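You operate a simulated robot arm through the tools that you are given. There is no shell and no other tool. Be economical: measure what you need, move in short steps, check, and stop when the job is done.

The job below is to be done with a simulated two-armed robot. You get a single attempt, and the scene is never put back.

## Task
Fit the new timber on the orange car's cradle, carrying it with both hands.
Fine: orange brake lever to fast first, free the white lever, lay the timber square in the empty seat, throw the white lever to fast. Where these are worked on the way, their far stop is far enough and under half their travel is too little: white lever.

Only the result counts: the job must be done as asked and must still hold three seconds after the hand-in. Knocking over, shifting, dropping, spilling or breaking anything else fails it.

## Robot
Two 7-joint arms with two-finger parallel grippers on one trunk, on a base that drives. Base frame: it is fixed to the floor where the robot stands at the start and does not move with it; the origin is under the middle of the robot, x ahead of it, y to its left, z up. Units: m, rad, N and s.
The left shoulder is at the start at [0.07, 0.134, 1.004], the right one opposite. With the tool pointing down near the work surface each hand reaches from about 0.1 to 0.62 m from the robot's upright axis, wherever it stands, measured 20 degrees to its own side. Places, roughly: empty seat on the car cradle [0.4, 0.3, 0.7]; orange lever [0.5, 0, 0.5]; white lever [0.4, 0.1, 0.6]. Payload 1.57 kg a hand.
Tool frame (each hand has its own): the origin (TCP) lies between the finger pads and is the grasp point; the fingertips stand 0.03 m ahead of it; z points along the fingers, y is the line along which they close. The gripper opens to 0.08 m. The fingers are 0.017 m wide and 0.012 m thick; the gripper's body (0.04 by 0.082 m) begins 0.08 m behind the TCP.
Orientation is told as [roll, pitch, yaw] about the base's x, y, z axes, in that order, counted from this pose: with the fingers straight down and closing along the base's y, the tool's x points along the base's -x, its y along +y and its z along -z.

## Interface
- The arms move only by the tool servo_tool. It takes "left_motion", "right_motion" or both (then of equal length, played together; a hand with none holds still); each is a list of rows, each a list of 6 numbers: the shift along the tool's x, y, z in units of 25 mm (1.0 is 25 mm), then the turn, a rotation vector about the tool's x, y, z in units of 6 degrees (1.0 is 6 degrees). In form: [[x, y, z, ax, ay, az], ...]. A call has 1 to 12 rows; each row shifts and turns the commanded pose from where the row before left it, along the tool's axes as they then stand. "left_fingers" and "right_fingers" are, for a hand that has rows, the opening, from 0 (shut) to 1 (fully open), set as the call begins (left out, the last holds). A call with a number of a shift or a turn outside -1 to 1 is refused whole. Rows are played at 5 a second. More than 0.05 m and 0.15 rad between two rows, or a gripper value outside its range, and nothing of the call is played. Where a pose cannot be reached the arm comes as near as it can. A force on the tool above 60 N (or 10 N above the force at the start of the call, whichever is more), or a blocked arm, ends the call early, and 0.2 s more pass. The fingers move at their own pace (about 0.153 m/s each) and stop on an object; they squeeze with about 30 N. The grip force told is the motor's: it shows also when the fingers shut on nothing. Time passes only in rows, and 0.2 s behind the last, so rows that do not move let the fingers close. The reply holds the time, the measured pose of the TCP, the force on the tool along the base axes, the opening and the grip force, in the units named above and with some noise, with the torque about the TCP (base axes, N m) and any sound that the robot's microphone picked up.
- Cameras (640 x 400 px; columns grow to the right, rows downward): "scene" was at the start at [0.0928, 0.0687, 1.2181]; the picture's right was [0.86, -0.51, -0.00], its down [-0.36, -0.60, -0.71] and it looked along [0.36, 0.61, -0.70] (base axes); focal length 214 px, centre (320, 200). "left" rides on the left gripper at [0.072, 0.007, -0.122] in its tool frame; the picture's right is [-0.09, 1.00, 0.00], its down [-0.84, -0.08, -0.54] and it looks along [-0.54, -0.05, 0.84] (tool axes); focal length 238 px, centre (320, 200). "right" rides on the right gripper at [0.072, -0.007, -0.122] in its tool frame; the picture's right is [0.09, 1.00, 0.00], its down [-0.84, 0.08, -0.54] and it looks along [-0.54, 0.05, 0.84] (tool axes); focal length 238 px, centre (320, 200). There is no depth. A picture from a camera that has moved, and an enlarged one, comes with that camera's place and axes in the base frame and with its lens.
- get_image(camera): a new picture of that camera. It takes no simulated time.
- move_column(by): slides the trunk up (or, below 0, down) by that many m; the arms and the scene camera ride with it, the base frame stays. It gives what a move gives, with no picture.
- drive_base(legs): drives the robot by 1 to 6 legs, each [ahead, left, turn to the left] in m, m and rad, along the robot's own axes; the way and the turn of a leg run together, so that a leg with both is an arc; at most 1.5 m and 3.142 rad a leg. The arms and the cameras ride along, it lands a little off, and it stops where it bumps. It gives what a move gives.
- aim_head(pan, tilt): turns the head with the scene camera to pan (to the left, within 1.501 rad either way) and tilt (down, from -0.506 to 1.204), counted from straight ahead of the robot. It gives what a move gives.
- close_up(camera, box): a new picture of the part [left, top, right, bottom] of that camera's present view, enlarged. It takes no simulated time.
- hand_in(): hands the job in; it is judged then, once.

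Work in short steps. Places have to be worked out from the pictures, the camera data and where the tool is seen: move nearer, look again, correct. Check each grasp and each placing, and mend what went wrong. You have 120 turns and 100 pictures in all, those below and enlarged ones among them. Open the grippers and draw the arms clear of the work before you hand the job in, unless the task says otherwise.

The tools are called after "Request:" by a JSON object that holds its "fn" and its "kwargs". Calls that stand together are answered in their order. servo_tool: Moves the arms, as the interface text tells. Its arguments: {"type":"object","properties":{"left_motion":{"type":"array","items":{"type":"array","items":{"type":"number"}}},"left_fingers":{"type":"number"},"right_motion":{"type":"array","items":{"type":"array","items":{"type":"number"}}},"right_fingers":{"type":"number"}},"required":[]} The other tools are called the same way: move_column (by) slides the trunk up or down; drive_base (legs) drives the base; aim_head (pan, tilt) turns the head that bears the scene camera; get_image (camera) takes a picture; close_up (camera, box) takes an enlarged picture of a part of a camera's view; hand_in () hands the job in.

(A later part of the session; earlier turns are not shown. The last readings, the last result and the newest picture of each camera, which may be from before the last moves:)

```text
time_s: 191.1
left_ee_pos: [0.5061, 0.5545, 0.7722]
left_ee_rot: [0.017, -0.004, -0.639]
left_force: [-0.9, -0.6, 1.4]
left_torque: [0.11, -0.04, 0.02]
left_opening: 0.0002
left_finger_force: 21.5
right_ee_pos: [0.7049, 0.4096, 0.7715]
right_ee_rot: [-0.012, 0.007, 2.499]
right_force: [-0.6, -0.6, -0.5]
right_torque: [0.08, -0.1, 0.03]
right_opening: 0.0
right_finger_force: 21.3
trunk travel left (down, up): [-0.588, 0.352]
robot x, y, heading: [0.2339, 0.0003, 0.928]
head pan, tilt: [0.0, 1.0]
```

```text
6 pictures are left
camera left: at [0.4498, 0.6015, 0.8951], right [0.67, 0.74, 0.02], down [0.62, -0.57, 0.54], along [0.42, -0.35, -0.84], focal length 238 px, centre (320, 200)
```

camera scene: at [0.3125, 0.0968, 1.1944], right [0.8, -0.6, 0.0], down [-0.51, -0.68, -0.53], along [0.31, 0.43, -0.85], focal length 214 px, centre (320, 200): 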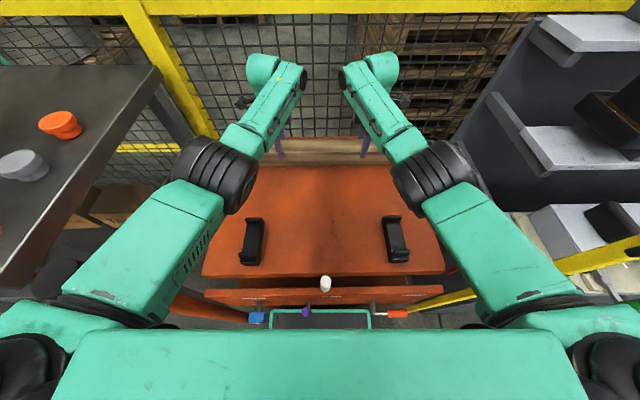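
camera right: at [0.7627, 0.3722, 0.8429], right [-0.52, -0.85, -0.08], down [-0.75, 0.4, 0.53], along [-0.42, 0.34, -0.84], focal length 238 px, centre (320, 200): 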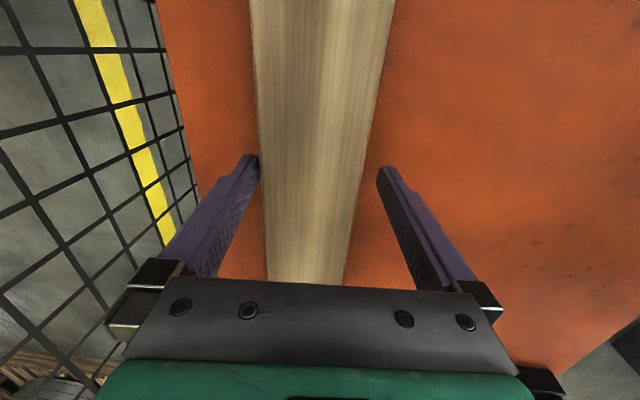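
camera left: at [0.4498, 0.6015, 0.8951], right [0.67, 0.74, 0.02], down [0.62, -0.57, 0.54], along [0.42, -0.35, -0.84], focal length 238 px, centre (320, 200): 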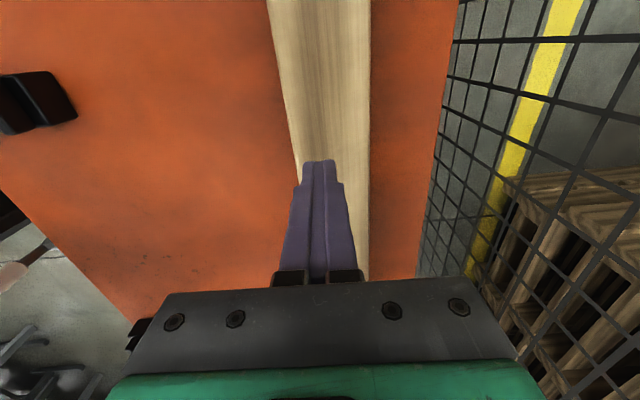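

The grip slid off at over 80 N of pull — this bar is fixed to the car (a fender), not the new timber. Beams also lie on the left table and on the rack, so I rise, back off and look at the left table.

Request:
{"fn": "move_column", "kwargs": {"by": 0.34}}

Request:
{"fn": "drive_base", "kwargs": {"legs": [[-0.5, 0, 0]]}}

Request:
{"fn": "aim_head", "kwargs": {"pan": 0.85, "tilt": 0.75}}

Request:
{"fn": "get_image", "kwargs": {"camera": "scene"}}

```text
time_s: 194.4
left_ee_pos: [0.5062, 0.5595, 1.102]
left_ee_rot: [0.0, -0.006, -0.632]
left_force: [-0.5, -0.5, -0.5]
left_torque: [0.0, 0.02, -0.01]
left_opening: 0.0001
left_finger_force: 21.1
right_ee_pos: [0.707, 0.4128, 1.1022]
right_ee_rot: [-0.002, 0.001, 2.501]
right_force: [1.2, 0.3, 0.1]
right_torque: [0.01, 0.01, 0.02]
right_opening: 0.0
right_finger_force: 20.9
trunk travel left (down, up): [-0.928, 0.012]
robot x, y, heading: [0.2364, -0.0006, 0.935]
head pan, tilt: [0.0, 1.0]
```

```text
time_s: 197.3
left_ee_pos: [0.2073, 0.159, 1.1007]
left_ee_rot: [0.0, -0.005, -0.626]
left_force: [0.0, 0.2, 0.2]
left_torque: [-0.01, 0.06, 0.0]
left_opening: 0.0
left_finger_force: 21.2
right_ee_pos: [0.4084, 0.0134, 1.0998]
right_ee_rot: [0.0, 0.003, 2.504]
right_force: [0.2, -0.6, 0.4]
right_torque: [-0.03, -0.01, 0.0]
right_opening: 0.0001
right_finger_force: 20.9
trunk travel left (down, up): [-0.928, 0.012]
robot x, y, heading: [-0.0628, -0.4026, 0.933]
head pan, tilt: [0.0, 1.0]
```

```text
time_s: 198.5
left_ee_pos: [0.2064, 0.1565, 1.1018]
left_ee_rot: [0.001, -0.004, -0.627]
left_force: [1.0, 0.3, -0.2]
left_torque: [-0.02, -0.02, 0.0]
left_opening: 0.0
left_finger_force: 20.6
right_ee_pos: [0.4096, 0.0133, 1.1023]
right_ee_rot: [-0.002, 0.004, 2.506]
right_force: [0.1, -0.6, -0.1]
right_torque: [-0.02, 0.05, 0.05]
right_opening: 0.0
right_finger_force: 21.6
trunk travel left (down, up): [-0.928, 0.012]
robot x, y, heading: [-0.062, -0.4044, 0.941]
head pan, tilt: [0.85, 0.75]
```

```text
5 pictures are left
camera scene: at [-0.0474, -0.2834, 1.5708], right [0.98, 0.21, 0.0], down [0.15, -0.67, -0.73], along [-0.16, 0.71, -0.68], focal length 214 px, centre (320, 200)
```

scene: 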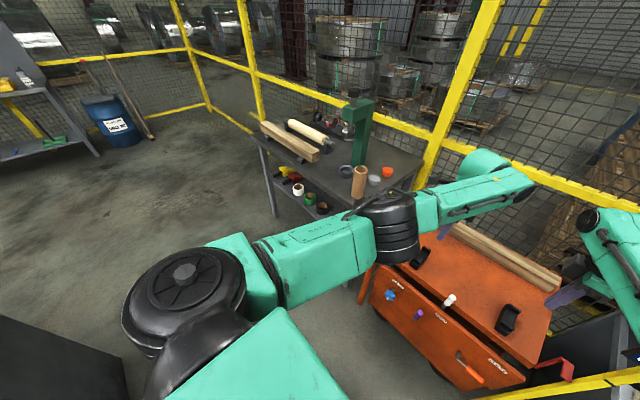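

The new timber is on the left table: a ~0.55 m beam in saddles, from about [-0.27, 0.635] to [-0.71, 0.95], parallel to the car's front. I draw both hands back clear of the table edge and drive left 0.5 m first, watching for bumps.

Request:
{"fn": "servo_tool", "kwargs": {"left_motion": [[0, -1, 0, 0, 0, 0], [0, -1, 0, 0, 0, 0], [0, -1, 0, 0, 0, 0], [0, -1, 0, 0, 0, 0], [0, -1, 0, 0, 0, 0], [0, -1, 0, 0, 0, 0]], "right_motion": [[0, 1, 0, 0, 0, 0], [0, 1, 0, 0, 0, 0], [0, 1, 0, 0, 0, 0], [0, 1, 0, 0, 0, 0], [0, 1, 0, 0, 0, 0], [0, 1, 0, 0, 0, 0]], "left_fingers": 1, "right_fingers": 1}}

Request:
{"fn": "drive_base", "kwargs": {"legs": [[0.06, 0, 0], [0, 0.53, 0]]}}

```text
time_s: 199.9
left_ee_pos: [0.1168, 0.0366, 1.102]
left_ee_rot: [0.002, -0.007, -0.627]
left_force: [0.0, 0.2, 0.3]
left_torque: [-0.05, -0.03, -0.03]
left_opening: 0.0801
left_finger_force: 0.1
left hand out of reach, approached as far as the arm can: row 1
right_ee_pos: [0.4062, 0.0133, 1.1027]
right_ee_rot: [-0.004, 0.004, 2.506]
right_force: [-0.5, -1.0, 0.6]
right_torque: [0.02, -0.02, -0.01]
right_opening: 0.08
right_finger_force: 0.0
right hand out of reach, approached as far as the arm can: row 1, 2, 3, 4, 5, 6
trunk travel left (down, up): [-0.928, 0.012]
robot x, y, heading: [-0.058, -0.4026, 0.941]
head pan, tilt: [0.85, 0.75]
```

```text
time_s: 203.6
left_ee_pos: [-0.2731, 0.3977, 1.1027]
left_ee_rot: [0.001, -0.004, -0.626]
left_force: [0.1, 1.0, -0.6]
left_torque: [0.01, 0.0, 0.04]
left_opening: 0.0802
left_finger_force: 0.0
right_ee_pos: [0.016, 0.3745, 1.1017]
right_ee_rot: [-0.003, 0.002, 2.505]
right_force: [-1.1, -0.6, 1.0]
right_torque: [0.01, 0.05, 0.02]
right_opening: 0.0802
right_finger_force: 0.0
trunk travel left (down, up): [-0.928, 0.012]
robot x, y, heading: [-0.4549, -0.0401, 0.937]
head pan, tilt: [0.85, 0.75]
```

The right hand did not retract and would pass close over the cardboard tube (top ≈1.05). I lift the right hand by 6 cm and try again to draw it back before going on.

Request:
{"fn": "servo_tool", "kwargs": {"right_motion": [[0, 0, -1, 0, 0, 0], [0, 0, -1, 0, 0, 0], [0, 0, -0.6, 0, 0, 0], [0, 0.6, 0, 0, 0, 0], [0, 0.6, 0, 0, 0, 0], [0, 0.6, 0, 0, 0, 0]]}}

```text
time_s: 205.0
left_ee_pos: [-0.2749, 0.398, 1.1017]
left_ee_rot: [0.002, -0.004, -0.627]
left_force: [-0.4, 0.3, 0.4]
left_torque: [-0.03, -0.01, -0.02]
left_opening: 0.0801
left_finger_force: 0.1
right_ee_pos: [-0.0117, 0.3376, 1.1662]
right_ee_rot: [-0.003, 0.004, 2.505]
right_force: [0.5, 0.2, -1.0]
right_torque: [-0.01, 0.02, 0.03]
right_opening: 0.0802
right_finger_force: 0.1
trunk travel left (down, up): [-0.928, 0.012]
robot x, y, heading: [-0.4537, -0.0416, 0.936]
head pan, tilt: [0.85, 0.75]
```

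It retracts from there. I draw it back to the left hand's line and drive on left 0.53 m.

Request:
{"fn": "servo_tool", "kwargs": {"right_motion": [[0, 0.9, 0, 0, 0, 0], [0, 0.9, 0, 0, 0, 0], [0, 0.9, 0, 0, 0, 0], [0, 0.8, 0, 0, 0, 0]]}}

Request:
{"fn": "drive_base", "kwargs": {"legs": [[0, 0.53, 0]]}}

Request:
{"fn": "aim_head", "kwargs": {"pan": 0.0, "tilt": 0.85}}

Request:
{"fn": "get_image", "kwargs": {"camera": "scene"}}

```text
time_s: 206.0
left_ee_pos: [-0.2746, 0.3964, 1.1021]
left_ee_rot: [0.001, -0.005, -0.626]
left_force: [-0.4, -0.1, 0.3]
left_torque: [0.0, -0.01, -0.04]
left_opening: 0.0798
left_finger_force: 0.1
right_ee_pos: [-0.0637, 0.2669, 1.1674]
right_ee_rot: [-0.001, 0.003, 2.505]
right_force: [-0.1, 0.4, 0.0]
right_torque: [0.0, 0.03, -0.04]
right_opening: 0.0801
right_finger_force: 0.0
trunk travel left (down, up): [-0.928, 0.012]
robot x, y, heading: [-0.455, -0.0412, 0.936]
head pan, tilt: [0.85, 0.75]
```

```text
time_s: 209.0
left_ee_pos: [-0.6955, 0.708, 1.1032]
left_ee_rot: [0.002, -0.004, -0.631]
left_force: [0.2, 0.9, 0.2]
left_torque: [0.02, 0.03, 0.02]
left_opening: 0.08
left_finger_force: 0.0
right_ee_pos: [-0.4846, 0.5779, 1.1667]
right_ee_rot: [0.0, 0.001, 2.502]
right_force: [-0.3, 0.0, -0.5]
right_torque: [-0.01, 0.02, -0.02]
right_opening: 0.08
right_finger_force: 0.1
trunk travel left (down, up): [-0.928, 0.012]
robot x, y, heading: [-0.8754, 0.2703, 0.937]
head pan, tilt: [0.85, 0.75]
```

```text
time_s: 210.2
left_ee_pos: [-0.6949, 0.7089, 1.1021]
left_ee_rot: [0.002, -0.006, -0.632]
left_force: [-0.1, -0.2, -0.1]
left_torque: [-0.03, -0.01, -0.03]
left_opening: 0.0797
left_finger_force: 0.0
right_ee_pos: [-0.4841, 0.5777, 1.1659]
right_ee_rot: [-0.002, 0.003, 2.501]
right_force: [0.6, -0.4, 0.5]
right_torque: [0.02, 0.0, -0.01]
right_opening: 0.0801
right_finger_force: 0.1
trunk travel left (down, up): [-0.928, 0.012]
robot x, y, heading: [-0.875, 0.2701, 0.937]
head pan, tilt: [0.0, 0.85]
```

```text
4 pictures are left
camera scene: at [-0.7986, 0.3705, 1.5628], right [0.81, -0.59, 0.0], down [-0.45, -0.6, -0.66], along [0.39, 0.53, -0.75], focal length 214 px, centre (320, 200)
```

scene: 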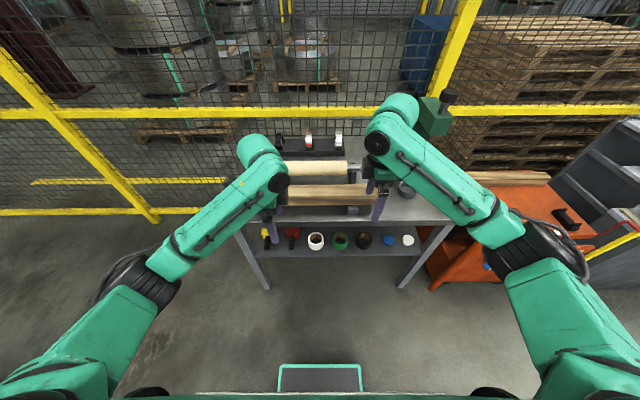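

The timber lies just beyond the hands, in front of the roller. I level the right hand with the left, drive 0.2 m forward with the fingertips above everything, and look with the right camera.

Request:
{"fn": "servo_tool", "kwargs": {"right_motion": [[-0.1, 0.3, 0.85, 0, 0, 0], [-0.1, 0.3, 0.85, 0, 0, 0], [-0.1, 0.25, 0.85, 0, 0, 0]]}}

Request:
{"fn": "drive_base", "kwargs": {"legs": [[0.2, 0, 0]]}}

Request:
{"fn": "get_image", "kwargs": {"camera": "right"}}

```text
time_s: 211.0
left_ee_pos: [-0.6958, 0.7086, 1.1027]
left_ee_rot: [0.002, -0.005, -0.63]
left_force: [-0.8, -0.6, 0.3]
left_torque: [0.03, 0.02, 0.02]
left_opening: 0.0798
left_finger_force: 0.1
right_ee_pos: [-0.5037, 0.5651, 1.1022]
right_ee_rot: [-0.001, 0.004, 2.505]
right_force: [0.3, 0.5, 0.4]
right_torque: [-0.03, -0.02, 0.0]
right_opening: 0.0802
right_finger_force: 0.1
trunk travel left (down, up): [-0.928, 0.012]
robot x, y, heading: [-0.8752, 0.2686, 0.938]
head pan, tilt: [0.0, 0.85]
```

```text
time_s: 212.6
left_ee_pos: [-0.5788, 0.8656, 1.1038]
left_ee_rot: [0.006, -0.006, -0.63]
left_force: [0.7, 1.3, 0.3]
left_torque: [0.02, 0.03, 0.03]
left_opening: 0.0797
left_finger_force: 0.0
right_ee_pos: [-0.3877, 0.7227, 1.1038]
right_ee_rot: [-0.005, 0.004, 2.503]
right_force: [0.0, 0.2, 1.0]
right_torque: [0.02, -0.01, 0.04]
right_opening: 0.0802
right_finger_force: 0.0
trunk travel left (down, up): [-0.928, 0.012]
robot x, y, heading: [-0.756, 0.4263, 0.931]
head pan, tilt: [0.0, 0.85]
```

```text
3 pictures are left
camera right: at [-0.3253, 0.6873, 1.2269], right [-0.52, -0.85, 0.0], down [-0.72, 0.44, 0.54], along [-0.46, 0.28, -0.84], focal length 238 px, centre (320, 200)
```

right: 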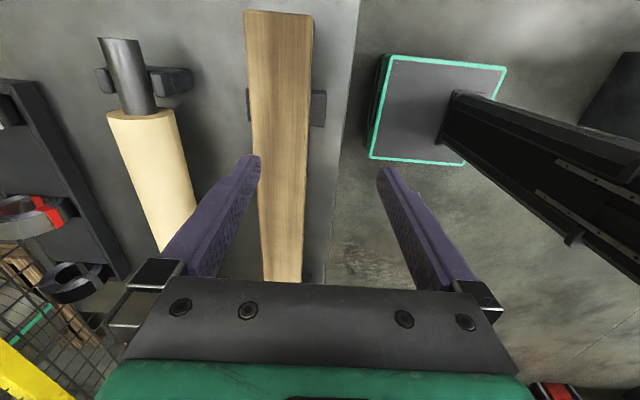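

Now the timber is clear: ~0.06 wide, centre f≈0.387, top ≈0.983; its saddle is right under the right fingers, so I shift 0.05 m left and 0.042 m forward, then lower in two steps.

Request:
{"fn": "drive_base", "kwargs": {"legs": [[0.042, 0.05, 0]]}}

Request:
{"fn": "move_column", "kwargs": {"by": -0.085}}

Request:
{"fn": "get_image", "kwargs": {"camera": "left"}}

```text
time_s: 213.6
left_ee_pos: [-0.589, 0.9235, 1.1052]
left_ee_rot: [0.005, 0.0, -0.631]
left_force: [-0.5, -1.1, 0.8]
left_torque: [0.07, -0.01, -0.01]
left_opening: 0.08
left_finger_force: 0.1
right_ee_pos: [-0.3976, 0.7807, 1.105]
right_ee_rot: [-0.005, -0.002, 2.502]
right_force: [-0.1, -0.6, 0.6]
right_torque: [0.04, -0.02, -0.02]
right_opening: 0.0801
right_finger_force: 0.1
trunk travel left (down, up): [-0.928, 0.012]
robot x, y, heading: [-0.7711, 0.4935, 0.938]
head pan, tilt: [0.0, 0.85]
```

```text
time_s: 214.8
left_ee_pos: [-0.5916, 0.93, 1.0177]
left_ee_rot: [0.001, -0.005, -0.63]
left_force: [0.0, -0.7, -0.5]
left_torque: [0.0, 0.02, 0.01]
left_opening: 0.0801
left_finger_force: 0.0
right_ee_pos: [-0.3995, 0.7876, 1.0176]
right_ee_rot: [-0.002, 0.003, 2.501]
right_force: [0.2, -0.8, -0.5]
right_torque: [0.0, -0.01, 0.03]
right_opening: 0.08
right_finger_force: 0.0
trunk travel left (down, up): [-0.843, 0.097]
robot x, y, heading: [-0.7754, 0.4947, 0.935]
head pan, tilt: [0.0, 0.85]
```

```text
2 pictures are left
camera left: at [-0.6466, 0.9788, 1.1396], right [0.66, 0.75, 0.0], down [0.63, -0.56, 0.55], along [0.41, -0.36, -0.84], focal length 238 px, centre (320, 200)
```

left: 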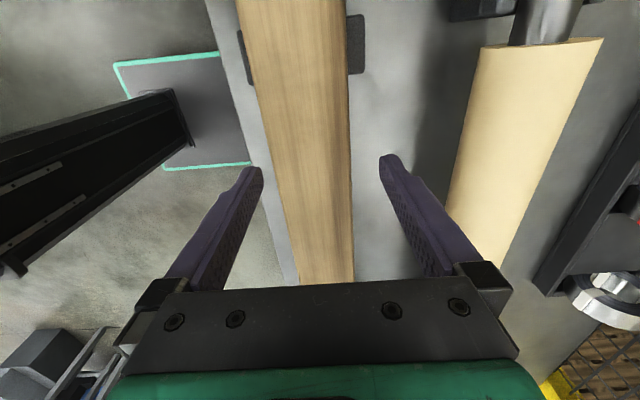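

The timber is centred within 7 mm. I nudge both hands back by that, lower to z≈0.965 and close.

Request:
{"fn": "servo_tool", "kwargs": {"left_motion": [[0, -0.28, 0, 0, 0, 0], [0, 0, 0, 0, 0, 0]], "right_motion": [[0, 0.3, 0, 0, 0, 0], [0, 0, 0, 0, 0, 0]]}}

Request:
{"fn": "move_column", "kwargs": {"by": -0.052}}

Request:
{"fn": "servo_tool", "kwargs": {"left_motion": [[0, 0, 0, 0, 0, 0], [0, 0, 0, 0, 0, 0], [0, 0, 0, 0, 0, 0], [0, 0, 0, 0, 0, 0]], "right_motion": [[0, 0, 0, 0, 0, 0], [0, 0, 0, 0, 0, 0], [0, 0, 0, 0, 0, 0], [0, 0, 0, 0, 0, 0]], "left_fingers": 0, "right_fingers": 0}}

```text
time_s: 215.4
left_ee_pos: [-0.5963, 0.9256, 1.0163]
left_ee_rot: [0.003, -0.005, -0.631]
left_force: [-0.2, 0.3, -0.5]
left_torque: [-0.01, 0.0, 0.0]
left_opening: 0.08
left_finger_force: 0.1
right_ee_pos: [-0.4043, 0.7812, 1.0174]
right_ee_rot: [-0.002, 0.004, 2.504]
right_force: [-0.2, -0.8, -0.1]
right_torque: [0.01, 0.02, 0.02]
right_opening: 0.0799
right_finger_force: 0.1
trunk travel left (down, up): [-0.843, 0.097]
robot x, y, heading: [-0.7737, 0.4953, 0.937]
head pan, tilt: [0.0, 0.85]
```

```text
time_s: 216.3
left_ee_pos: [-0.5951, 0.9254, 0.9653]
left_ee_rot: [0.001, -0.005, -0.631]
left_force: [-0.5, 0.1, -0.5]
left_torque: [-0.04, 0.01, 0.02]
left_opening: 0.08
left_finger_force: 0.1
right_ee_pos: [-0.4049, 0.783, 0.9642]
right_ee_rot: [-0.002, 0.003, 2.503]
right_force: [0.1, 0.0, -0.6]
right_torque: [0.02, -0.01, 0.02]
right_opening: 0.0798
right_finger_force: 0.0
trunk travel left (down, up): [-0.791, 0.149]
robot x, y, heading: [-0.7738, 0.4904, 0.932]
head pan, tilt: [0.0, 0.85]
```

```text
time_s: 217.3
left_ee_pos: [-0.5969, 0.9242, 0.9649]
left_ee_rot: [0.003, -0.005, -0.633]
left_force: [-6.8, -4.0, 2.9]
left_torque: [0.14, 0.23, -1.33]
left_opening: 0.0599
left_finger_force: 30.0
right_ee_pos: [-0.4037, 0.7817, 0.9657]
right_ee_rot: [-0.004, 0.003, 2.504]
right_force: [5.8, 3.1, 0.4]
right_torque: [-0.29, 0.27, -0.58]
right_opening: 0.0599
right_finger_force: 30.3
trunk travel left (down, up): [-0.791, 0.149]
robot x, y, heading: [-0.774, 0.4936, 0.933]
head pan, tilt: [0.0, 0.85]
```

Both hold at 0.060 m with little strain. I lift 0.03 m, then further, watching the forces.

Request:
{"fn": "move_column", "kwargs": {"by": 0.03}}

Request:
{"fn": "move_column", "kwargs": {"by": 0.1}}

```text
time_s: 218.1
left_ee_pos: [-0.5948, 0.927, 0.9947]
left_ee_rot: [-0.001, -0.006, -0.633]
left_force: [-8.6, -4.5, -5.2]
left_torque: [0.12, 0.04, -1.32]
left_opening: 0.0598
left_finger_force: 30.3
right_ee_pos: [-0.4039, 0.7829, 0.9952]
right_ee_rot: [0.0, 0.003, 2.501]
right_force: [8.7, 4.8, -4.5]
right_torque: [-0.15, -0.03, -0.85]
right_opening: 0.0598
right_finger_force: 30.0
trunk travel left (down, up): [-0.821, 0.119]
robot x, y, heading: [-0.7711, 0.4944, 0.937]
head pan, tilt: [0.0, 0.85]
```

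```text
time_s: 219.4
left_ee_pos: [-0.5949, 0.927, 1.0931]
left_ee_rot: [-0.002, -0.006, -0.632]
left_force: [-10.3, -3.9, -6.5]
left_torque: [0.09, 0.12, -1.26]
left_opening: 0.06
left_finger_force: 30.0
right_ee_pos: [-0.4034, 0.7836, 1.0947]
right_ee_rot: [0.0, 0.003, 2.5]
right_force: [11.3, 3.2, -3.8]
right_torque: [0.15, 0.16, -0.98]
right_opening: 0.0599
right_finger_force: 29.8
trunk travel left (down, up): [-0.921, 0.019]
robot x, y, heading: [-0.774, 0.4932, 0.936]
head pan, tilt: [0.0, 0.85]
```

The timber is up (≈10 N total, grips steady). I back off 0.27 m clear of the table, then travel right 1.05 m toward the car, staying slightly left of the sign post's display.

Request:
{"fn": "drive_base", "kwargs": {"legs": [[-0.27, 0, 0]]}}

Request:
{"fn": "drive_base", "kwargs": {"legs": [[0, -0.55, 0], [0, -0.5, 0]]}}

```text
time_s: 221.3
left_ee_pos: [-0.7538, 0.7114, 1.0936]
left_ee_rot: [-0.003, -0.005, -0.63]
left_force: [-10.3, -0.6, -8.6]
left_torque: [0.21, 0.36, -0.82]
left_opening: 0.0602
left_finger_force: 29.5
right_ee_pos: [-0.5629, 0.5683, 1.0941]
right_ee_rot: [0.001, 0.004, 2.504]
right_force: [9.7, 1.4, -2.0]
right_torque: [0.27, 0.39, -0.87]
right_opening: 0.0598
right_finger_force: 30.0
trunk travel left (down, up): [-0.921, 0.019]
robot x, y, heading: [-0.9302, 0.2753, 0.932]
head pan, tilt: [0.0, 0.85]
```

```text
time_s: 227.0
left_ee_pos: [0.0858, 0.0876, 1.0937]
left_ee_rot: [0.0, -0.007, -0.631]
left_force: [-2.6, -2.8, -4.4]
left_torque: [0.1, -0.17, -0.62]
left_opening: 0.0599
left_finger_force: 29.6
right_ee_pos: [0.2779, -0.0553, 1.0952]
right_ee_rot: [0.001, 0.005, 2.502]
right_force: [2.6, 3.8, -4.8]
right_torque: [-0.24, -0.01, -0.43]
right_opening: 0.0601
right_finger_force: 30.1
trunk travel left (down, up): [-0.921, 0.019]
robot x, y, heading: [-0.0923, -0.3431, 0.937]
head pan, tilt: [0.0, 0.85]
```

All steady; hands' middle at f 0.122, r 0.136. The car's own line is about 0.016 rad further left than my hands' line, so I drive forward 0.35 m with that small turn.

Request:
{"fn": "drive_base", "kwargs": {"legs": [[0.2, 0, 0.016], [0.15, 0, 0]]}}

Request:
{"fn": "drive_base", "kwargs": {"legs": [[0, -0.07, 0]]}}

Request:
{"fn": "get_image", "kwargs": {"camera": "left"}}

```text
time_s: 229.6
left_ee_pos: [0.284, 0.3711, 1.0963]
left_ee_rot: [0.003, -0.007, -0.618]
left_force: [-2.4, -1.3, -6.0]
left_torque: [0.11, -0.11, -0.56]
left_opening: 0.0599
left_finger_force: 29.8
right_ee_pos: [0.4769, 0.229, 1.096]
right_ee_rot: [-0.002, 0.004, 2.514]
right_force: [1.6, 0.4, -5.5]
right_torque: [-0.19, -0.01, 0.11]
right_opening: 0.0599
right_finger_force: 30.7
trunk travel left (down, up): [-0.921, 0.019]
robot x, y, heading: [0.1136, -0.0651, 0.948]
head pan, tilt: [0.0, 0.85]
```

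```text
time_s: 230.6
left_ee_pos: [0.3352, 0.3361, 1.0926]
left_ee_rot: [-0.003, -0.012, -0.617]
left_force: [-3.0, -0.4, -5.1]
left_torque: [0.27, -0.28, -0.31]
left_opening: 0.0602
left_finger_force: 29.4
right_ee_pos: [0.5289, 0.1948, 1.0958]
right_ee_rot: [0.0, 0.012, 2.515]
right_force: [0.9, 1.6, -5.5]
right_torque: [-0.4, 0.07, -0.08]
right_opening: 0.0598
right_finger_force: 30.0
trunk travel left (down, up): [-0.921, 0.019]
robot x, y, heading: [0.171, -0.1033, 0.95]
head pan, tilt: [0.0, 0.85]
```

```text
1 pictures are left
camera left: at [0.2792, 0.3847, 1.2149], right [0.65, 0.76, 0.0], down [0.63, -0.54, 0.55], along [0.42, -0.36, -0.83], focal length 238 px, centre (320, 200)
```

left: 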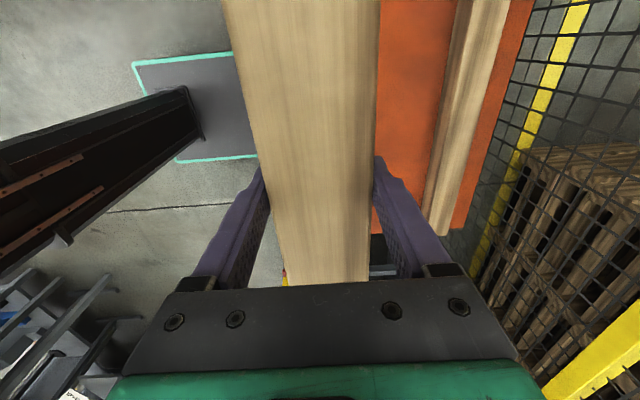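

Timber is over the seat line (mid f 0.472). But with bent arms my right elbow would come down on the sign post, so before lowering I back up 0.13 m (and 0.02 m right) and stretch both arms forward together by the same amount.

Request:
{"fn": "drive_base", "kwargs": {"legs": [[-0.13, -0.02, 0]]}}

Request:
{"fn": "servo_tool", "kwargs": {"left_motion": [[0, 0.7, 0, 0, 0, 0], [0, 0.7, 0, 0, 0, 0], [0, 0.7, 0, 0, 0, 0], [0, 0.7, 0, 0, 0, 0], [0, 0.7, 0, 0, 0, 0], [0, 0.7, 0, 0, 0, 0], [0, 0.7, 0, 0, 0, 0], [0, 0, 0, 0, 0, 0]], "right_motion": [[0, -0.7, 0, 0, 0, 0], [0, -0.7, 0, 0, 0, 0], [0, -0.7, 0, 0, 0, 0], [0, -0.7, 0, 0, 0, 0], [0, -0.7, 0, 0, 0, 0], [0, -0.7, 0, 0, 0, 0], [0, -0.7, 0, 0, 0, 0], [0, 0, 0, 0, 0, 0]]}}

```text
time_s: 231.9
left_ee_pos: [0.2812, 0.2154, 1.0938]
left_ee_rot: [-0.002, -0.004, -0.617]
left_force: [-1.3, 0.7, -6.8]
left_torque: [-0.03, 0.17, -0.45]
left_opening: 0.0601
left_finger_force: 29.4
right_ee_pos: [0.4757, 0.0757, 1.0935]
right_ee_rot: [0.003, 0.004, 2.516]
right_force: [1.3, -0.6, -3.4]
right_torque: [0.18, 0.1, 0.38]
right_opening: 0.0599
right_finger_force: 29.9
trunk travel left (down, up): [-0.921, 0.019]
robot x, y, heading: [0.1108, -0.223, 0.951]
head pan, tilt: [0.0, 0.85]
```

```text
time_s: 233.7
left_ee_pos: [0.3522, 0.3133, 1.0936]
left_ee_rot: [-0.001, -0.006, -0.618]
left_force: [3.7, -7.2, -3.8]
left_torque: [0.42, -0.06, -0.19]
left_opening: 0.0598
left_finger_force: 30.0
right_ee_pos: [0.5466, 0.1739, 1.0954]
right_ee_rot: [0.0, 0.002, 2.519]
right_force: [-4.8, 7.2, -5.1]
right_torque: [-0.53, -0.08, -0.45]
right_opening: 0.0599
right_finger_force: 30.0
trunk travel left (down, up): [-0.921, 0.019]
robot x, y, heading: [0.1085, -0.2239, 0.951]
head pan, tilt: [0.0, 0.85]
```

Stretched and steady: mid f 0.4645, r 0.213. I add 7 mm forward and lower the trunk 0.29 m to hover above the seat.

Request:
{"fn": "servo_tool", "kwargs": {"left_motion": [[0, 0.3, 0, 0, 0, 0], [0, 0, 0, 0, 0, 0]], "right_motion": [[0, -0.3, 0, 0, 0, 0], [0, 0, 0, 0, 0, 0]]}}

Request:
{"fn": "move_column", "kwargs": {"by": -0.29}}

Request:
{"fn": "move_column", "kwargs": {"by": -0.05}}

```text
time_s: 234.3
left_ee_pos: [0.3574, 0.3212, 1.0938]
left_ee_rot: [-0.004, -0.005, -0.62]
left_force: [5.8, -9.2, -3.4]
left_torque: [-0.04, -0.45, -0.46]
left_opening: 0.06
left_finger_force: 29.6
right_ee_pos: [0.5508, 0.1793, 1.0951]
right_ee_rot: [0.0, 0.001, 2.516]
right_force: [-4.9, 8.5, -6.2]
right_torque: [-0.16, 0.14, -0.4]
right_opening: 0.0599
right_finger_force: 29.3
trunk travel left (down, up): [-0.921, 0.019]
robot x, y, heading: [0.1104, -0.2236, 0.951]
head pan, tilt: [0.0, 0.85]
```

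```text
time_s: 237.2
left_ee_pos: [0.3562, 0.3181, 0.8032]
left_ee_rot: [-0.001, -0.005, -0.62]
left_force: [13.4, -13.5, -5.7]
left_torque: [0.39, -0.08, -0.49]
left_opening: 0.0596
left_finger_force: 29.7
right_ee_pos: [0.5523, 0.1785, 0.8056]
right_ee_rot: [0.0, 0.0, 2.517]
right_force: [-13.2, 12.9, -3.8]
right_torque: [-0.32, 0.25, -0.17]
right_opening: 0.0597
right_finger_force: 29.7
trunk travel left (down, up): [-0.631, 0.309]
robot x, y, heading: [0.1126, -0.2239, 0.95]
head pan, tilt: [0.0, 0.85]
```

```text
time_s: 238.1
left_ee_pos: [0.3552, 0.3192, 0.7534]
left_ee_rot: [-0.001, -0.006, -0.619]
left_force: [13.4, -14.1, -5.7]
left_torque: [0.42, -0.11, -0.44]
left_opening: 0.0597
left_finger_force: 30.4
right_ee_pos: [0.55, 0.1773, 0.754]
right_ee_rot: [0.002, 0.002, 2.518]
right_force: [-14.2, 12.6, -3.2]
right_torque: [-0.23, 0.3, -0.06]
right_opening: 0.06
right_finger_force: 30.3
trunk travel left (down, up): [-0.581, 0.359]
robot x, y, heading: [0.1106, -0.2218, 0.949]
head pan, tilt: [0.0, 0.85]
```

Mid f 0.470, timber bottom ≈0.715, just above the lips. I use my last picture now to verify the seat's lips relative to the timber.

Request:
{"fn": "get_image", "kwargs": {"camera": "right"}}

```text
0 pictures are left
camera right: at [0.6129, 0.1443, 0.8778], right [-0.51, -0.86, 0.0], down [-0.73, 0.43, 0.54], along [-0.47, 0.27, -0.84], focal length 238 px, centre (320, 200)
```

right: 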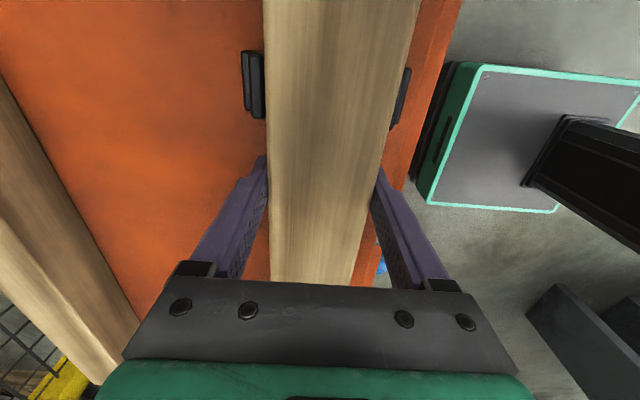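

In that view the right seat's lips (outer f 0.425 and 0.527) are centred on the timber within ~2 mm. I lower in small steps until it rests.

Request:
{"fn": "move_column", "kwargs": {"by": -0.02}}

Request:
{"fn": "move_column", "kwargs": {"by": -0.01}}

```text
time_s: 238.8
left_ee_pos: [0.3545, 0.3178, 0.7395]
left_ee_rot: [0.01, -0.006, -0.618]
left_force: [15.3, -6.5, 23.5]
left_torque: [-0.19, -0.05, -0.87]
left_opening: 0.06
left_finger_force: 29.3
right_ee_pos: [0.5488, 0.1768, 0.741]
right_ee_rot: [-0.013, 0.004, 2.517]
right_force: [-6.6, 19.2, 16.9]
right_torque: [-0.52, 0.2, -0.18]
right_opening: 0.0601
right_finger_force: 30.1
trunk travel left (down, up): [-0.561, 0.379]
robot x, y, heading: [0.1108, -0.2179, 0.95]
head pan, tilt: [0.0, 0.85]
```

```text
time_s: 239.4
left_ee_pos: [0.3512, 0.3174, 0.7307]
left_ee_rot: [0.009, 0.0, -0.614]
left_force: [-1.4, 4.7, 29.5]
left_torque: [-0.37, 0.33, -0.51]
left_opening: 0.0598
left_finger_force: 29.9
right_ee_pos: [0.5503, 0.1733, 0.7323]
right_ee_rot: [-0.011, 0.009, 2.513]
right_force: [7.7, 7.4, 29.7]
right_torque: [-0.8, 0.64, 0.18]
right_opening: 0.06
right_finger_force: 29.9
trunk travel left (down, up): [-0.551, 0.389]
robot x, y, heading: [0.1123, -0.2243, 0.946]
head pan, tilt: [0.0, 0.85]
```

Contact came about 2 cm higher than expected, with the lips pushing the timber forward: it rides on the front lips. I lift 2.5 cm, move 8 mm forward and lower again.

Request:
{"fn": "move_column", "kwargs": {"by": 0.03}}

Request:
{"fn": "servo_tool", "kwargs": {"left_motion": [[0, 0.35, 0, 0, 0, 0], [0, 0, 0, 0, 0, 0]], "right_motion": [[0, -0.3, 0, 0, 0, 0], [0, 0, 0, 0, 0, 0]]}}

Request:
{"fn": "move_column", "kwargs": {"by": -0.022}}

Request:
{"fn": "move_column", "kwargs": {"by": -0.01}}

```text
time_s: 240.1
left_ee_pos: [0.3541, 0.3199, 0.752]
left_ee_rot: [-0.006, 0.002, -0.614]
left_force: [-16.5, 8.4, -7.5]
left_torque: [0.5, -0.16, -0.65]
left_opening: 0.0601
left_finger_force: 29.7
right_ee_pos: [0.552, 0.176, 0.7535]
right_ee_rot: [0.003, 0.009, 2.511]
right_force: [15.9, -8.5, -2.6]
right_torque: [-0.33, 0.43, -0.04]
right_opening: 0.0597
right_finger_force: 30.3
trunk travel left (down, up): [-0.581, 0.359]
robot x, y, heading: [0.1095, -0.2237, 0.953]
head pan, tilt: [0.0, 0.85]
```

```text
time_s: 240.7
left_ee_pos: [0.3591, 0.3273, 0.7522]
left_ee_rot: [-0.004, -0.001, -0.616]
left_force: [-25.2, 12.9, -5.8]
left_torque: [0.32, 0.01, -0.68]
left_opening: 0.0601
left_finger_force: 29.7
right_ee_pos: [0.5577, 0.1816, 0.7554]
right_ee_rot: [0.0, 0.009, 2.514]
right_force: [24.4, -12.9, -3.4]
right_torque: [-0.19, 0.17, -0.29]
right_opening: 0.0596
right_finger_force: 30.4
trunk travel left (down, up): [-0.581, 0.359]
robot x, y, heading: [0.1131, -0.2237, 0.948]
head pan, tilt: [0.0, 0.85]
```

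```text
time_s: 241.4
left_ee_pos: [0.3598, 0.3257, 0.7293]
left_ee_rot: [-0.005, -0.009, -0.62]
left_force: [-9.0, 3.6, -4.1]
left_torque: [0.47, -0.35, -0.27]
left_opening: 0.0597
left_finger_force: 29.7
right_ee_pos: [0.5526, 0.1854, 0.7327]
right_ee_rot: [-0.002, 0.0, 2.517]
right_force: [8.2, -2.2, -2.0]
right_torque: [-0.62, -0.17, -0.42]
right_opening: 0.0597
right_finger_force: 30.5
trunk travel left (down, up): [-0.559, 0.381]
robot x, y, heading: [0.11, -0.2251, 0.951]
head pan, tilt: [0.0, 0.85]
```

```text
time_s: 242.0
left_ee_pos: [0.3588, 0.3239, 0.7253]
left_ee_rot: [0.001, -0.009, -0.621]
left_force: [-4.1, -3.3, -0.6]
left_torque: [-0.21, -0.75, -0.42]
left_opening: 0.06
left_finger_force: 30.2
right_ee_pos: [0.5524, 0.185, 0.7292]
right_ee_rot: [-0.013, -0.002, 2.521]
right_force: [6.5, 10.3, 30.6]
right_torque: [-0.88, 0.68, -0.11]
right_opening: 0.0604
right_finger_force: 30.4
trunk travel left (down, up): [-0.549, 0.391]
robot x, y, heading: [0.1089, -0.224, 0.95]
head pan, tilt: [0.0, 0.85]
```

The left side goes down freely now; the right still catches its front lip (30 N, pushed forward). I lift slightly, move the right hand 7 mm further forward (left 3 mm) and lower again.

Request:
{"fn": "move_column", "kwargs": {"by": 0.015}}

Request:
{"fn": "servo_tool", "kwargs": {"left_motion": [[0, 0.12, 0, 0, 0, 0], [0, 0, 0, 0, 0, 0]], "right_motion": [[0, -0.28, 0, 0, 0, 0], [0, 0, 0, 0, 0, 0]]}}

Request:
{"fn": "move_column", "kwargs": {"by": -0.018}}

Request:
{"fn": "move_column", "kwargs": {"by": -0.01}}

```text
time_s: 242.6
left_ee_pos: [0.3606, 0.3238, 0.7368]
left_ee_rot: [-0.003, -0.006, -0.62]
left_force: [3.9, -18.5, -9.5]
left_torque: [0.91, 0.44, -0.19]
left_opening: 0.0599
left_finger_force: 30.7
right_ee_pos: [0.5532, 0.1841, 0.738]
right_ee_rot: [0.001, -0.001, 2.52]
right_force: [-6.8, 13.2, 2.3]
right_torque: [0.05, 1.02, -0.82]
right_opening: 0.06
right_finger_force: 29.5
trunk travel left (down, up): [-0.564, 0.376]
robot x, y, heading: [0.1083, -0.2168, 0.949]
head pan, tilt: [0.0, 0.85]
```

```text
time_s: 243.2
left_ee_pos: [0.3618, 0.3252, 0.7371]
left_ee_rot: [-0.001, -0.006, -0.619]
left_force: [13.3, -14.9, -9.2]
left_torque: [-0.88, 1.16, 0.13]
left_opening: 0.0595
left_finger_force: 30.0
right_ee_pos: [0.5561, 0.1876, 0.7374]
right_ee_rot: [0.005, 0.002, 2.519]
right_force: [-27.9, -8.2, -11.2]
right_torque: [0.25, -0.19, 0.11]
right_opening: 0.0596
right_finger_force: 29.8
trunk travel left (down, up): [-0.564, 0.376]
robot x, y, heading: [0.109, -0.2235, 0.952]
head pan, tilt: [0.0, 0.85]
```

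```text
time_s: 243.9
left_ee_pos: [0.3608, 0.3258, 0.7258]
left_ee_rot: [0.011, -0.007, -0.619]
left_force: [21.1, 1.9, 3.6]
left_torque: [-1.19, -0.08, -0.02]
left_opening: 0.06
left_finger_force: 30.0
right_ee_pos: [0.5554, 0.1862, 0.7278]
right_ee_rot: [-0.011, 0.002, 2.518]
right_force: [-26.7, -12.8, 27.6]
right_torque: [-0.55, 0.48, 0.26]
right_opening: 0.0597
right_finger_force: 30.1
trunk travel left (down, up): [-0.546, 0.394]
robot x, y, heading: [0.1107, -0.2225, 0.948]
head pan, tilt: [0.0, 0.85]
```

```text
time_s: 244.4
left_ee_pos: [0.3571, 0.3259, 0.7162]
left_ee_rot: [0.012, 0.0, -0.615]
left_force: [6.3, 10.0, 31.3]
left_torque: [-0.72, 0.44, -0.05]
left_opening: 0.0597
left_finger_force: 30.3
right_ee_pos: [0.559, 0.184, 0.7174]
right_ee_rot: [-0.015, 0.007, 2.511]
right_force: [-2.5, -6.1, 30.5]
right_torque: [-0.92, 0.6, 0.61]
right_opening: 0.0597
right_finger_force: 30.3
trunk travel left (down, up): [-0.536, 0.404]
robot x, y, heading: [0.11, -0.2209, 0.946]
head pan, tilt: [0.0, 0.85]
```

The right side now meets the back lip when moved forward while low, so the timber is inside the slot and resting (pads merely slide at ~30 N). I relieve the downward push, centre both ends (left 3 mm, right 6 mm back) and release.

Request:
{"fn": "move_column", "kwargs": {"by": 0.009}}

Request:
{"fn": "servo_tool", "kwargs": {"left_motion": [[0, -0.12, 0, 0, 0, 0], [0, 0, 0, 0, 0, 0]], "right_motion": [[0, 0.26, 0, 0, 0, 0], [0, 0, 0, 0, 0, 0]]}}

```text
time_s: 245.0
left_ee_pos: [0.3582, 0.3266, 0.7167]
left_ee_rot: [-0.005, 0.002, -0.616]
left_force: [-8.6, 8.3, -2.3]
left_torque: [-0.83, 0.05, -0.75]
left_opening: 0.0598
left_finger_force: 30.3
right_ee_pos: [0.5569, 0.1849, 0.7178]
right_ee_rot: [0.004, 0.008, 2.514]
right_force: [-4.3, -22.1, -6.4]
right_torque: [0.38, -0.53, 0.32]
right_opening: 0.06
right_finger_force: 30.2
trunk travel left (down, up): [-0.545, 0.395]
robot x, y, heading: [0.1087, -0.2261, 0.951]
head pan, tilt: [0.0, 0.85]
```

```text
time_s: 245.6
left_ee_pos: [0.3582, 0.3267, 0.7168]
left_ee_rot: [-0.006, -0.002, -0.618]
left_force: [-21.5, 7.8, 1.2]
left_torque: [0.07, -1.06, -0.9]
left_opening: 0.0598
left_finger_force: 29.8
right_ee_pos: [0.5577, 0.1838, 0.7182]
right_ee_rot: [0.001, 0.008, 2.512]
right_force: [19.6, -7.9, -8.7]
right_torque: [-0.62, 0.22, -0.28]
right_opening: 0.06
right_finger_force: 29.8
trunk travel left (down, up): [-0.545, 0.395]
robot x, y, heading: [0.1108, -0.2247, 0.946]
head pan, tilt: [0.0, 0.85]
```

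Fore-aft forces are now balanced (no lip contact). I lower 4 mm and open both grippers.

Request:
{"fn": "move_column", "kwargs": {"by": -0.005}}

Request:
{"fn": "servo_tool", "kwargs": {"left_motion": [[0, 0, 0, 0, 0, 0], [0, 0, 0, 0, 0, 0], [0, 0, 0, 0, 0, 0]], "right_motion": [[0, 0, 0, 0, 0, 0], [0, 0, 0, 0, 0, 0], [0, 0, 0, 0, 0, 0]], "left_fingers": 1, "right_fingers": 1}}

```text
time_s: 246.2
left_ee_pos: [0.36, 0.3261, 0.7163]
left_ee_rot: [0.003, 0.0, -0.616]
left_force: [-20.4, 15.7, 17.0]
left_torque: [0.03, -0.04, -0.52]
left_opening: 0.06
left_finger_force: 30.1
right_ee_pos: [0.5554, 0.1826, 0.7179]
right_ee_rot: [-0.008, 0.007, 2.513]
right_force: [25.9, -8.1, 5.4]
right_torque: [-0.25, 0.97, -0.44]
right_opening: 0.0598
right_finger_force: 29.7
trunk travel left (down, up): [-0.54, 0.4]
robot x, y, heading: [0.1132, -0.2214, 0.949]
head pan, tilt: [0.0, 0.85]
```

```text
time_s: 247.0
left_ee_pos: [0.3607, 0.3255, 0.7129]
left_ee_rot: [-0.002, -0.007, -0.618]
left_force: [0.2, -0.4, -0.3]
left_torque: [-0.03, -0.01, 0.0]
left_opening: 0.0796
left_finger_force: 0.2
right_ee_pos: [0.5538, 0.1839, 0.7139]
right_ee_rot: [0.0, 0.004, 2.518]
right_force: [-0.3, 0.8, -0.5]
right_torque: [-0.02, 0.0, 0.0]
right_opening: 0.0798
right_finger_force: 0.0
trunk travel left (down, up): [-0.54, 0.4]
robot x, y, heading: [0.1065, -0.221, 0.954]
head pan, tilt: [0.0, 0.85]
```

Released; the timber stays level in the seat. I raise 0.15 m, step the base back 5 cm and left 4 cm, to set the right hand over the white lever (upright at about f 0.355, r 0.195).

Request:
{"fn": "move_column", "kwargs": {"by": 0.15}}

Request:
{"fn": "drive_base", "kwargs": {"legs": [[-0.05, 0.04, 0]]}}

```text
time_s: 248.7
left_ee_pos: [0.3609, 0.3259, 0.8631]
left_ee_rot: [-0.001, -0.005, -0.616]
left_force: [-0.3, 0.0, -0.6]
left_torque: [-0.03, 0.01, 0.0]
left_opening: 0.0801
left_finger_force: 0.2
right_ee_pos: [0.5551, 0.1836, 0.8654]
right_ee_rot: [-0.003, 0.003, 2.518]
right_force: [-0.1, -0.4, -0.1]
right_torque: [0.0, -0.01, -0.02]
right_opening: 0.08
right_finger_force: 0.0
trunk travel left (down, up): [-0.69, 0.25]
robot x, y, heading: [0.1083, -0.2232, 0.95]
head pan, tilt: [0.0, 0.85]
```

```text
time_s: 249.7
left_ee_pos: [0.2987, 0.3079, 0.8631]
left_ee_rot: [-0.003, -0.002, -0.617]
left_force: [-0.4, 0.5, -0.7]
left_torque: [0.0, -0.01, -0.02]
left_opening: 0.0801
left_finger_force: 0.0
right_ee_pos: [0.4934, 0.1652, 0.8641]
right_ee_rot: [-0.001, 0.003, 2.514]
right_force: [-0.3, 0.0, 0.2]
right_torque: [-0.01, 0.0, -0.03]
right_opening: 0.0798
right_finger_force: 0.1
trunk travel left (down, up): [-0.69, 0.25]
robot x, y, heading: [0.0447, -0.2398, 0.949]
head pan, tilt: [0.0, 0.85]
```

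I move the right hand level to above the lever ([0.3675, 0.167]) with a moderate opening.

Request:
{"fn": "servo_tool", "kwargs": {"right_motion": [[-0.8, 0.58, 0, 0, 0, 0], [-0.83, 0.58, 0, 0, 0, 0], [-0.83, 0.58, 0, 0, 0, 0], [-0.83, 0.58, 0, 0, 0, 0], [-0.83, 0.58, 0, 0, 0, 0], [0, 0, 0, 0, 0, 0]], "right_fingers": 0.75}}

```text
time_s: 251.1
left_ee_pos: [0.2986, 0.3079, 0.8621]
left_ee_rot: [-0.003, -0.004, -0.618]
left_force: [0.4, -1.1, 0.4]
left_torque: [-0.03, 0.03, -0.01]
left_opening: 0.0801
left_finger_force: 0.1
right_ee_pos: [0.3674, 0.1679, 0.8643]
right_ee_rot: [-0.001, 0.004, 2.515]
right_force: [0.3, -0.9, 1.0]
right_torque: [0.02, 0.03, -0.01]
right_opening: 0.0599
right_finger_force: 0.0
trunk travel left (down, up): [-0.69, 0.25]
robot x, y, heading: [0.0487, -0.24, 0.945]
head pan, tilt: [0.0, 0.85]
```

Exactly above. I descend to z≈0.733 and close on the handle.

Request:
{"fn": "servo_tool", "kwargs": {"right_motion": [[0, 0, 1, 0, 0, 0], [0, 0, 1, 0, 0, 0], [0, 0, 1, 0, 0, 0], [0, 0, 1, 0, 0, 0], [0, 0, 1, 0, 0, 0], [0, 0, 0.25, 0, 0, 0]]}}

Request:
{"fn": "servo_tool", "kwargs": {"right_motion": [[0, 0, 0, 0, 0, 0], [0, 0, 0, 0, 0, 0], [0, 0, 0, 0, 0, 0]], "right_fingers": 0}}

```text
time_s: 252.5
left_ee_pos: [0.2992, 0.3066, 0.8625]
left_ee_rot: [0.0, -0.005, -0.617]
left_force: [-0.3, -0.2, 0.2]
left_torque: [0.0, -0.01, -0.01]
left_opening: 0.0801
left_finger_force: 0.1
right_ee_pos: [0.3677, 0.1665, 0.7326]
right_ee_rot: [-0.002, 0.004, 2.518]
right_force: [-0.2, 0.1, -0.1]
right_torque: [-0.01, -0.02, 0.01]
right_opening: 0.0597
right_finger_force: 0.1
trunk travel left (down, up): [-0.69, 0.25]
robot x, y, heading: [0.0442, -0.237, 0.95]
head pan, tilt: [0.0, 0.85]
```

```text
time_s: 253.3
left_ee_pos: [0.2987, 0.3074, 0.8629]
left_ee_rot: [-0.002, -0.002, -0.618]
left_force: [-0.7, -0.2, 0.2]
left_torque: [0.02, -0.01, -0.01]
left_opening: 0.0799
left_finger_force: 0.1
right_ee_pos: [0.3681, 0.1674, 0.7326]
right_ee_rot: [-0.003, 0.002, 2.515]
right_force: [0.6, 2.6, 0.0]
right_torque: [-0.01, 0.09, 0.01]
right_opening: 0.0219
right_finger_force: 34.8
trunk travel left (down, up): [-0.69, 0.25]
robot x, y, heading: [0.0503, -0.2401, 0.951]
head pan, tilt: [0.0, 0.85]
```

The handle is gripped. I carry it along the arc to the right and down, first half.

Request:
{"fn": "servo_tool", "kwargs": {"right_motion": [[0.65, 0, 0.06, 0, 0, 0], [0.65, 0, 0.18, 0, 0, 0], [0.65, 0, 0.4, 0, 0, 0], [0.6, 0, 0.58, 0, 0, 0]]}}

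Request:
{"fn": "servo_tool", "kwargs": {"right_motion": [[0.4, 0, 0.6, 0, 0, 0], [0.28, 0, 0.6, 0, 0, 0], [0.1, 0, 0.5, 0, 0, 0]]}}

```text
time_s: 254.3
left_ee_pos: [0.2974, 0.3077, 0.8633]
left_ee_rot: [-0.001, -0.005, -0.617]
left_force: [-0.2, -0.1, 0.3]
left_torque: [0.03, -0.01, -0.02]
left_opening: 0.0801
left_finger_force: 0.0
right_ee_pos: [0.4186, 0.1305, 0.7045]
right_ee_rot: [-0.004, 0.004, 2.516]
right_force: [-8.2, 11.4, 10.8]
right_torque: [0.85, 1.21, 0.08]
right_opening: 0.0221
right_finger_force: 34.6
trunk travel left (down, up): [-0.69, 0.25]
robot x, y, heading: [0.0464, -0.2425, 0.946]
head pan, tilt: [0.0, 0.85]
```

```text
time_s: 255.1
left_ee_pos: [0.2973, 0.309, 0.8625]
left_ee_rot: [-0.001, -0.01, -0.619]
left_force: [0.0, -0.2, 0.6]
left_torque: [0.0, 0.0, 0.01]
left_opening: 0.0801
left_finger_force: 0.1
right_ee_pos: [0.4339, 0.1201, 0.6613]
right_ee_rot: [-0.007, 0.003, 2.517]
right_force: [-6.3, 16.6, 12.4]
right_torque: [0.83, 1.04, 0.11]
right_opening: 0.022
right_finger_force: 34.7
trunk travel left (down, up): [-0.69, 0.25]
robot x, y, heading: [0.0479, -0.2408, 0.953]
head pan, tilt: [0.0, 0.85]
```

The lever follows at about 12 N and is nearly level. I push further down to its stop.

Request:
{"fn": "servo_tool", "kwargs": {"right_motion": [[0.05, 0, 0.35, 0, 0, 0], [0, 0, 0.35, 0, 0, 0]]}}

Request:
{"fn": "servo_tool", "kwargs": {"right_motion": [[0, 0, 0.3, 0, 0, 0], [0, 0, 0.3, 0, 0, 0]]}}

```text
time_s: 255.7
left_ee_pos: [0.293, 0.3023, 0.869]
left_ee_rot: [0.008, -0.008, -0.619]
left_force: [0.4, -0.6, -0.1]
left_torque: [0.01, 0.01, 0.03]
left_opening: 0.0798
left_finger_force: 0.0
right_ee_pos: [0.4349, 0.1201, 0.6544]
right_ee_rot: [-0.025, 0.005, 2.52]
right_force: [-5.3, 6.6, 57.2]
right_torque: [0.3, 0.18, 0.01]
right_opening: 0.0219
right_finger_force: 35.5
trunk travel left (down, up): [-0.69, 0.25]
robot x, y, heading: [0.0467, -0.2419, 0.947]
head pan, tilt: [0.0, 0.85]
```

```text
time_s: 256.3
left_ee_pos: [0.2928, 0.3032, 0.8686]
left_ee_rot: [0.007, -0.006, -0.62]
left_force: [0.0, -0.7, 0.2]
left_torque: [-0.04, 0.01, -0.01]
left_opening: 0.0802
left_finger_force: 0.1
right_ee_pos: [0.4353, 0.1198, 0.6383]
right_ee_rot: [-0.022, 0.006, 2.519]
right_force: [-0.4, 0.2, 61.4]
right_torque: [0.1, 0.02, 0.03]
right_opening: 0.0219
right_finger_force: 34.5
trunk travel left (down, up): [-0.69, 0.25]
robot x, y, heading: [0.0489, -0.2423, 0.953]
head pan, tilt: [0.0, 0.85]
```

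The stop is firm (57 N, then only the pads slid): white lever is fast. I ease off, open a little, and rise straight up.

Request:
{"fn": "servo_tool", "kwargs": {"right_motion": [[0, 0, -0.5, 0, 0, 0], [0, 0, -0.15, 0, 0, 0]]}}

Request:
{"fn": "servo_tool", "kwargs": {"right_motion": [[0, 0, 0, 0, 0, 0], [0, 0, 0, 0, 0, 0], [0, 0, -1, 0, 0, 0], [0, 0, -1, 0, 0, 0], [0, 0, -1, 0, 0, 0], [0, 0, -1, 0, 0, 0], [0, 0, -1, 0, 0, 0], [0, 0, -1, 0, 0, 0]], "right_fingers": 0.5}}

```text
time_s: 256.9
left_ee_pos: [0.2997, 0.3116, 0.8594]
left_ee_rot: [-0.006, -0.006, -0.616]
left_force: [0.1, 0.5, 0.0]
left_torque: [0.0, 0.0, 0.01]
left_opening: 0.08
left_finger_force: 0.0
right_ee_pos: [0.4355, 0.1185, 0.6399]
right_ee_rot: [0.006, 0.005, 2.517]
right_force: [-1.7, 18.4, -14.1]
right_torque: [-0.56, -0.92, 0.22]
right_opening: 0.0219
right_finger_force: 35.0
trunk travel left (down, up): [-0.69, 0.25]
robot x, y, heading: [0.0496, -0.2409, 0.947]
head pan, tilt: [0.0, 0.85]
```

```text
time_s: 258.7
left_ee_pos: [0.2984, 0.3083, 0.863]
left_ee_rot: [-0.001, -0.004, -0.619]
left_force: [0.3, -0.2, 1.1]
left_torque: [-0.01, -0.03, -0.01]
left_opening: 0.08
left_finger_force: 0.1
right_ee_pos: [0.4373, 0.1187, 0.7936]
right_ee_rot: [-0.001, 0.002, 2.515]
right_force: [-0.1, 0.6, 0.8]
right_torque: [0.0, 0.01, -0.04]
right_opening: 0.04
right_finger_force: 0.0
trunk travel left (down, up): [-0.69, 0.25]
robot x, y, heading: [0.049, -0.2396, 0.954]
head pan, tilt: [0.0, 0.85]
```

To be sure, I shut the right fingers and press once on top of the lever handle to confirm it lies at its stop.

Request:
{"fn": "servo_tool", "kwargs": {"right_motion": [[0, 0, 0, 0, 0, 0], [0, 0, 0, 0, 0, 0], [0, 0, 1, 0, 0, 0], [0, 0, 1, 0, 0, 0], [0, 0, 1, 0, 0, 0], [0, 0, 1, 0, 0, 0], [0, 0, 0.3, 0, 0, 0], [0, 0, 0.3, 0, 0, 0], [0, 0, 0.2, 0, 0, 0]], "right_fingers": 0}}

```text
time_s: 260.7
left_ee_pos: [0.2972, 0.3037, 0.867]
left_ee_rot: [0.003, -0.003, -0.619]
left_force: [0.6, -0.6, -0.2]
left_torque: [-0.01, 0.03, 0.04]
left_opening: 0.0801
left_finger_force: 0.1
right_ee_pos: [0.4353, 0.117, 0.6799]
right_ee_rot: [-0.014, 0.006, 2.515]
right_force: [4.7, -3.9, 32.9]
right_torque: [0.06, 0.05, -0.01]
right_opening: 0.0
right_finger_force: 21.0
trunk travel left (down, up): [-0.69, 0.25]
robot x, y, heading: [0.0463, -0.2383, 0.948]
head pan, tilt: [0.0, 0.85]
```

The handle top is at z≈0.65, level at its stop. I rise, open both grippers, raise the trunk and drive back clear.

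Request:
{"fn": "servo_tool", "kwargs": {"right_motion": [[0, 0, -1, 0, 0, 0], [0, 0, -1, 0, 0, 0], [0, 0, -1, 0, 0, 0], [0, 0, -1, 0, 0, 0], [0, 0, -1, 0, 0, 0]]}}

Request:
{"fn": "move_column", "kwargs": {"by": 0.22}}

Request:
{"fn": "servo_tool", "kwargs": {"right_motion": [[0, 0, 0, 0, 0, 0], [0, 0, 0, 0, 0, 0]], "right_fingers": 1}}

Request:
{"fn": "drive_base", "kwargs": {"legs": [[-0.2, 0, 0]]}}

```text
time_s: 261.9
left_ee_pos: [0.2982, 0.3074, 0.8638]
left_ee_rot: [0.0, -0.004, -0.62]
left_force: [0.9, 0.1, -1.0]
left_torque: [-0.01, -0.01, -0.05]
left_opening: 0.0802
left_finger_force: 0.0
right_ee_pos: [0.4359, 0.1179, 0.7998]
right_ee_rot: [-0.002, 0.003, 2.516]
right_force: [-0.6, 0.0, 0.5]
right_torque: [-0.01, -0.02, 0.0]
right_opening: 0.0
right_finger_force: 21.6
trunk travel left (down, up): [-0.69, 0.25]
robot x, y, heading: [0.0465, -0.2411, 0.949]
head pan, tilt: [0.0, 0.85]
```

```text
time_s: 264.2
left_ee_pos: [0.2988, 0.3073, 1.0824]
left_ee_rot: [-0.002, -0.004, -0.618]
left_force: [0.1, 0.0, 0.0]
left_torque: [0.01, 0.02, 0.01]
left_opening: 0.08
left_finger_force: 0.1
right_ee_pos: [0.4352, 0.1186, 1.0177]
right_ee_rot: [-0.001, 0.003, 2.516]
right_force: [0.0, 0.2, -0.3]
right_torque: [0.0, 0.03, -0.05]
right_opening: 0.0001
right_finger_force: 21.6
trunk travel left (down, up): [-0.91, 0.03]
robot x, y, heading: [0.049, -0.2454, 0.95]
head pan, tilt: [0.0, 0.85]
```

```text
time_s: 264.8
left_ee_pos: [0.2986, 0.3085, 1.082]
left_ee_rot: [-0.001, -0.003, -0.621]
left_force: [0.2, -0.2, 0.0]
left_torque: [0.01, -0.04, 0.03]
left_opening: 0.0801
left_finger_force: 0.0
right_ee_pos: [0.4355, 0.1167, 1.0183]
right_ee_rot: [-0.003, 0.003, 2.515]
right_force: [0.0, 0.3, -0.3]
right_torque: [-0.02, 0.0, 0.03]
right_opening: 0.08
right_finger_force: 0.0
trunk travel left (down, up): [-0.91, 0.03]
robot x, y, heading: [0.052, -0.2375, 0.951]
head pan, tilt: [0.0, 0.85]
```

```text
time_s: 266.4
left_ee_pos: [0.1843, 0.1477, 1.0811]
left_ee_rot: [-0.004, -0.004, -0.617]
left_force: [0.5, 0.6, -0.3]
left_torque: [-0.02, 0.03, 0.01]
left_opening: 0.08
left_finger_force: 0.0
right_ee_pos: [0.3211, -0.0423, 1.0174]
right_ee_rot: [0.002, 0.004, 2.514]
right_force: [0.2, 1.1, -0.5]
right_torque: [-0.04, 0.03, 0.02]
right_opening: 0.0799
right_finger_force: 0.0
trunk travel left (down, up): [-0.91, 0.03]
robot x, y, heading: [-0.0675, -0.4028, 0.951]
head pan, tilt: [0.0, 0.85]
```

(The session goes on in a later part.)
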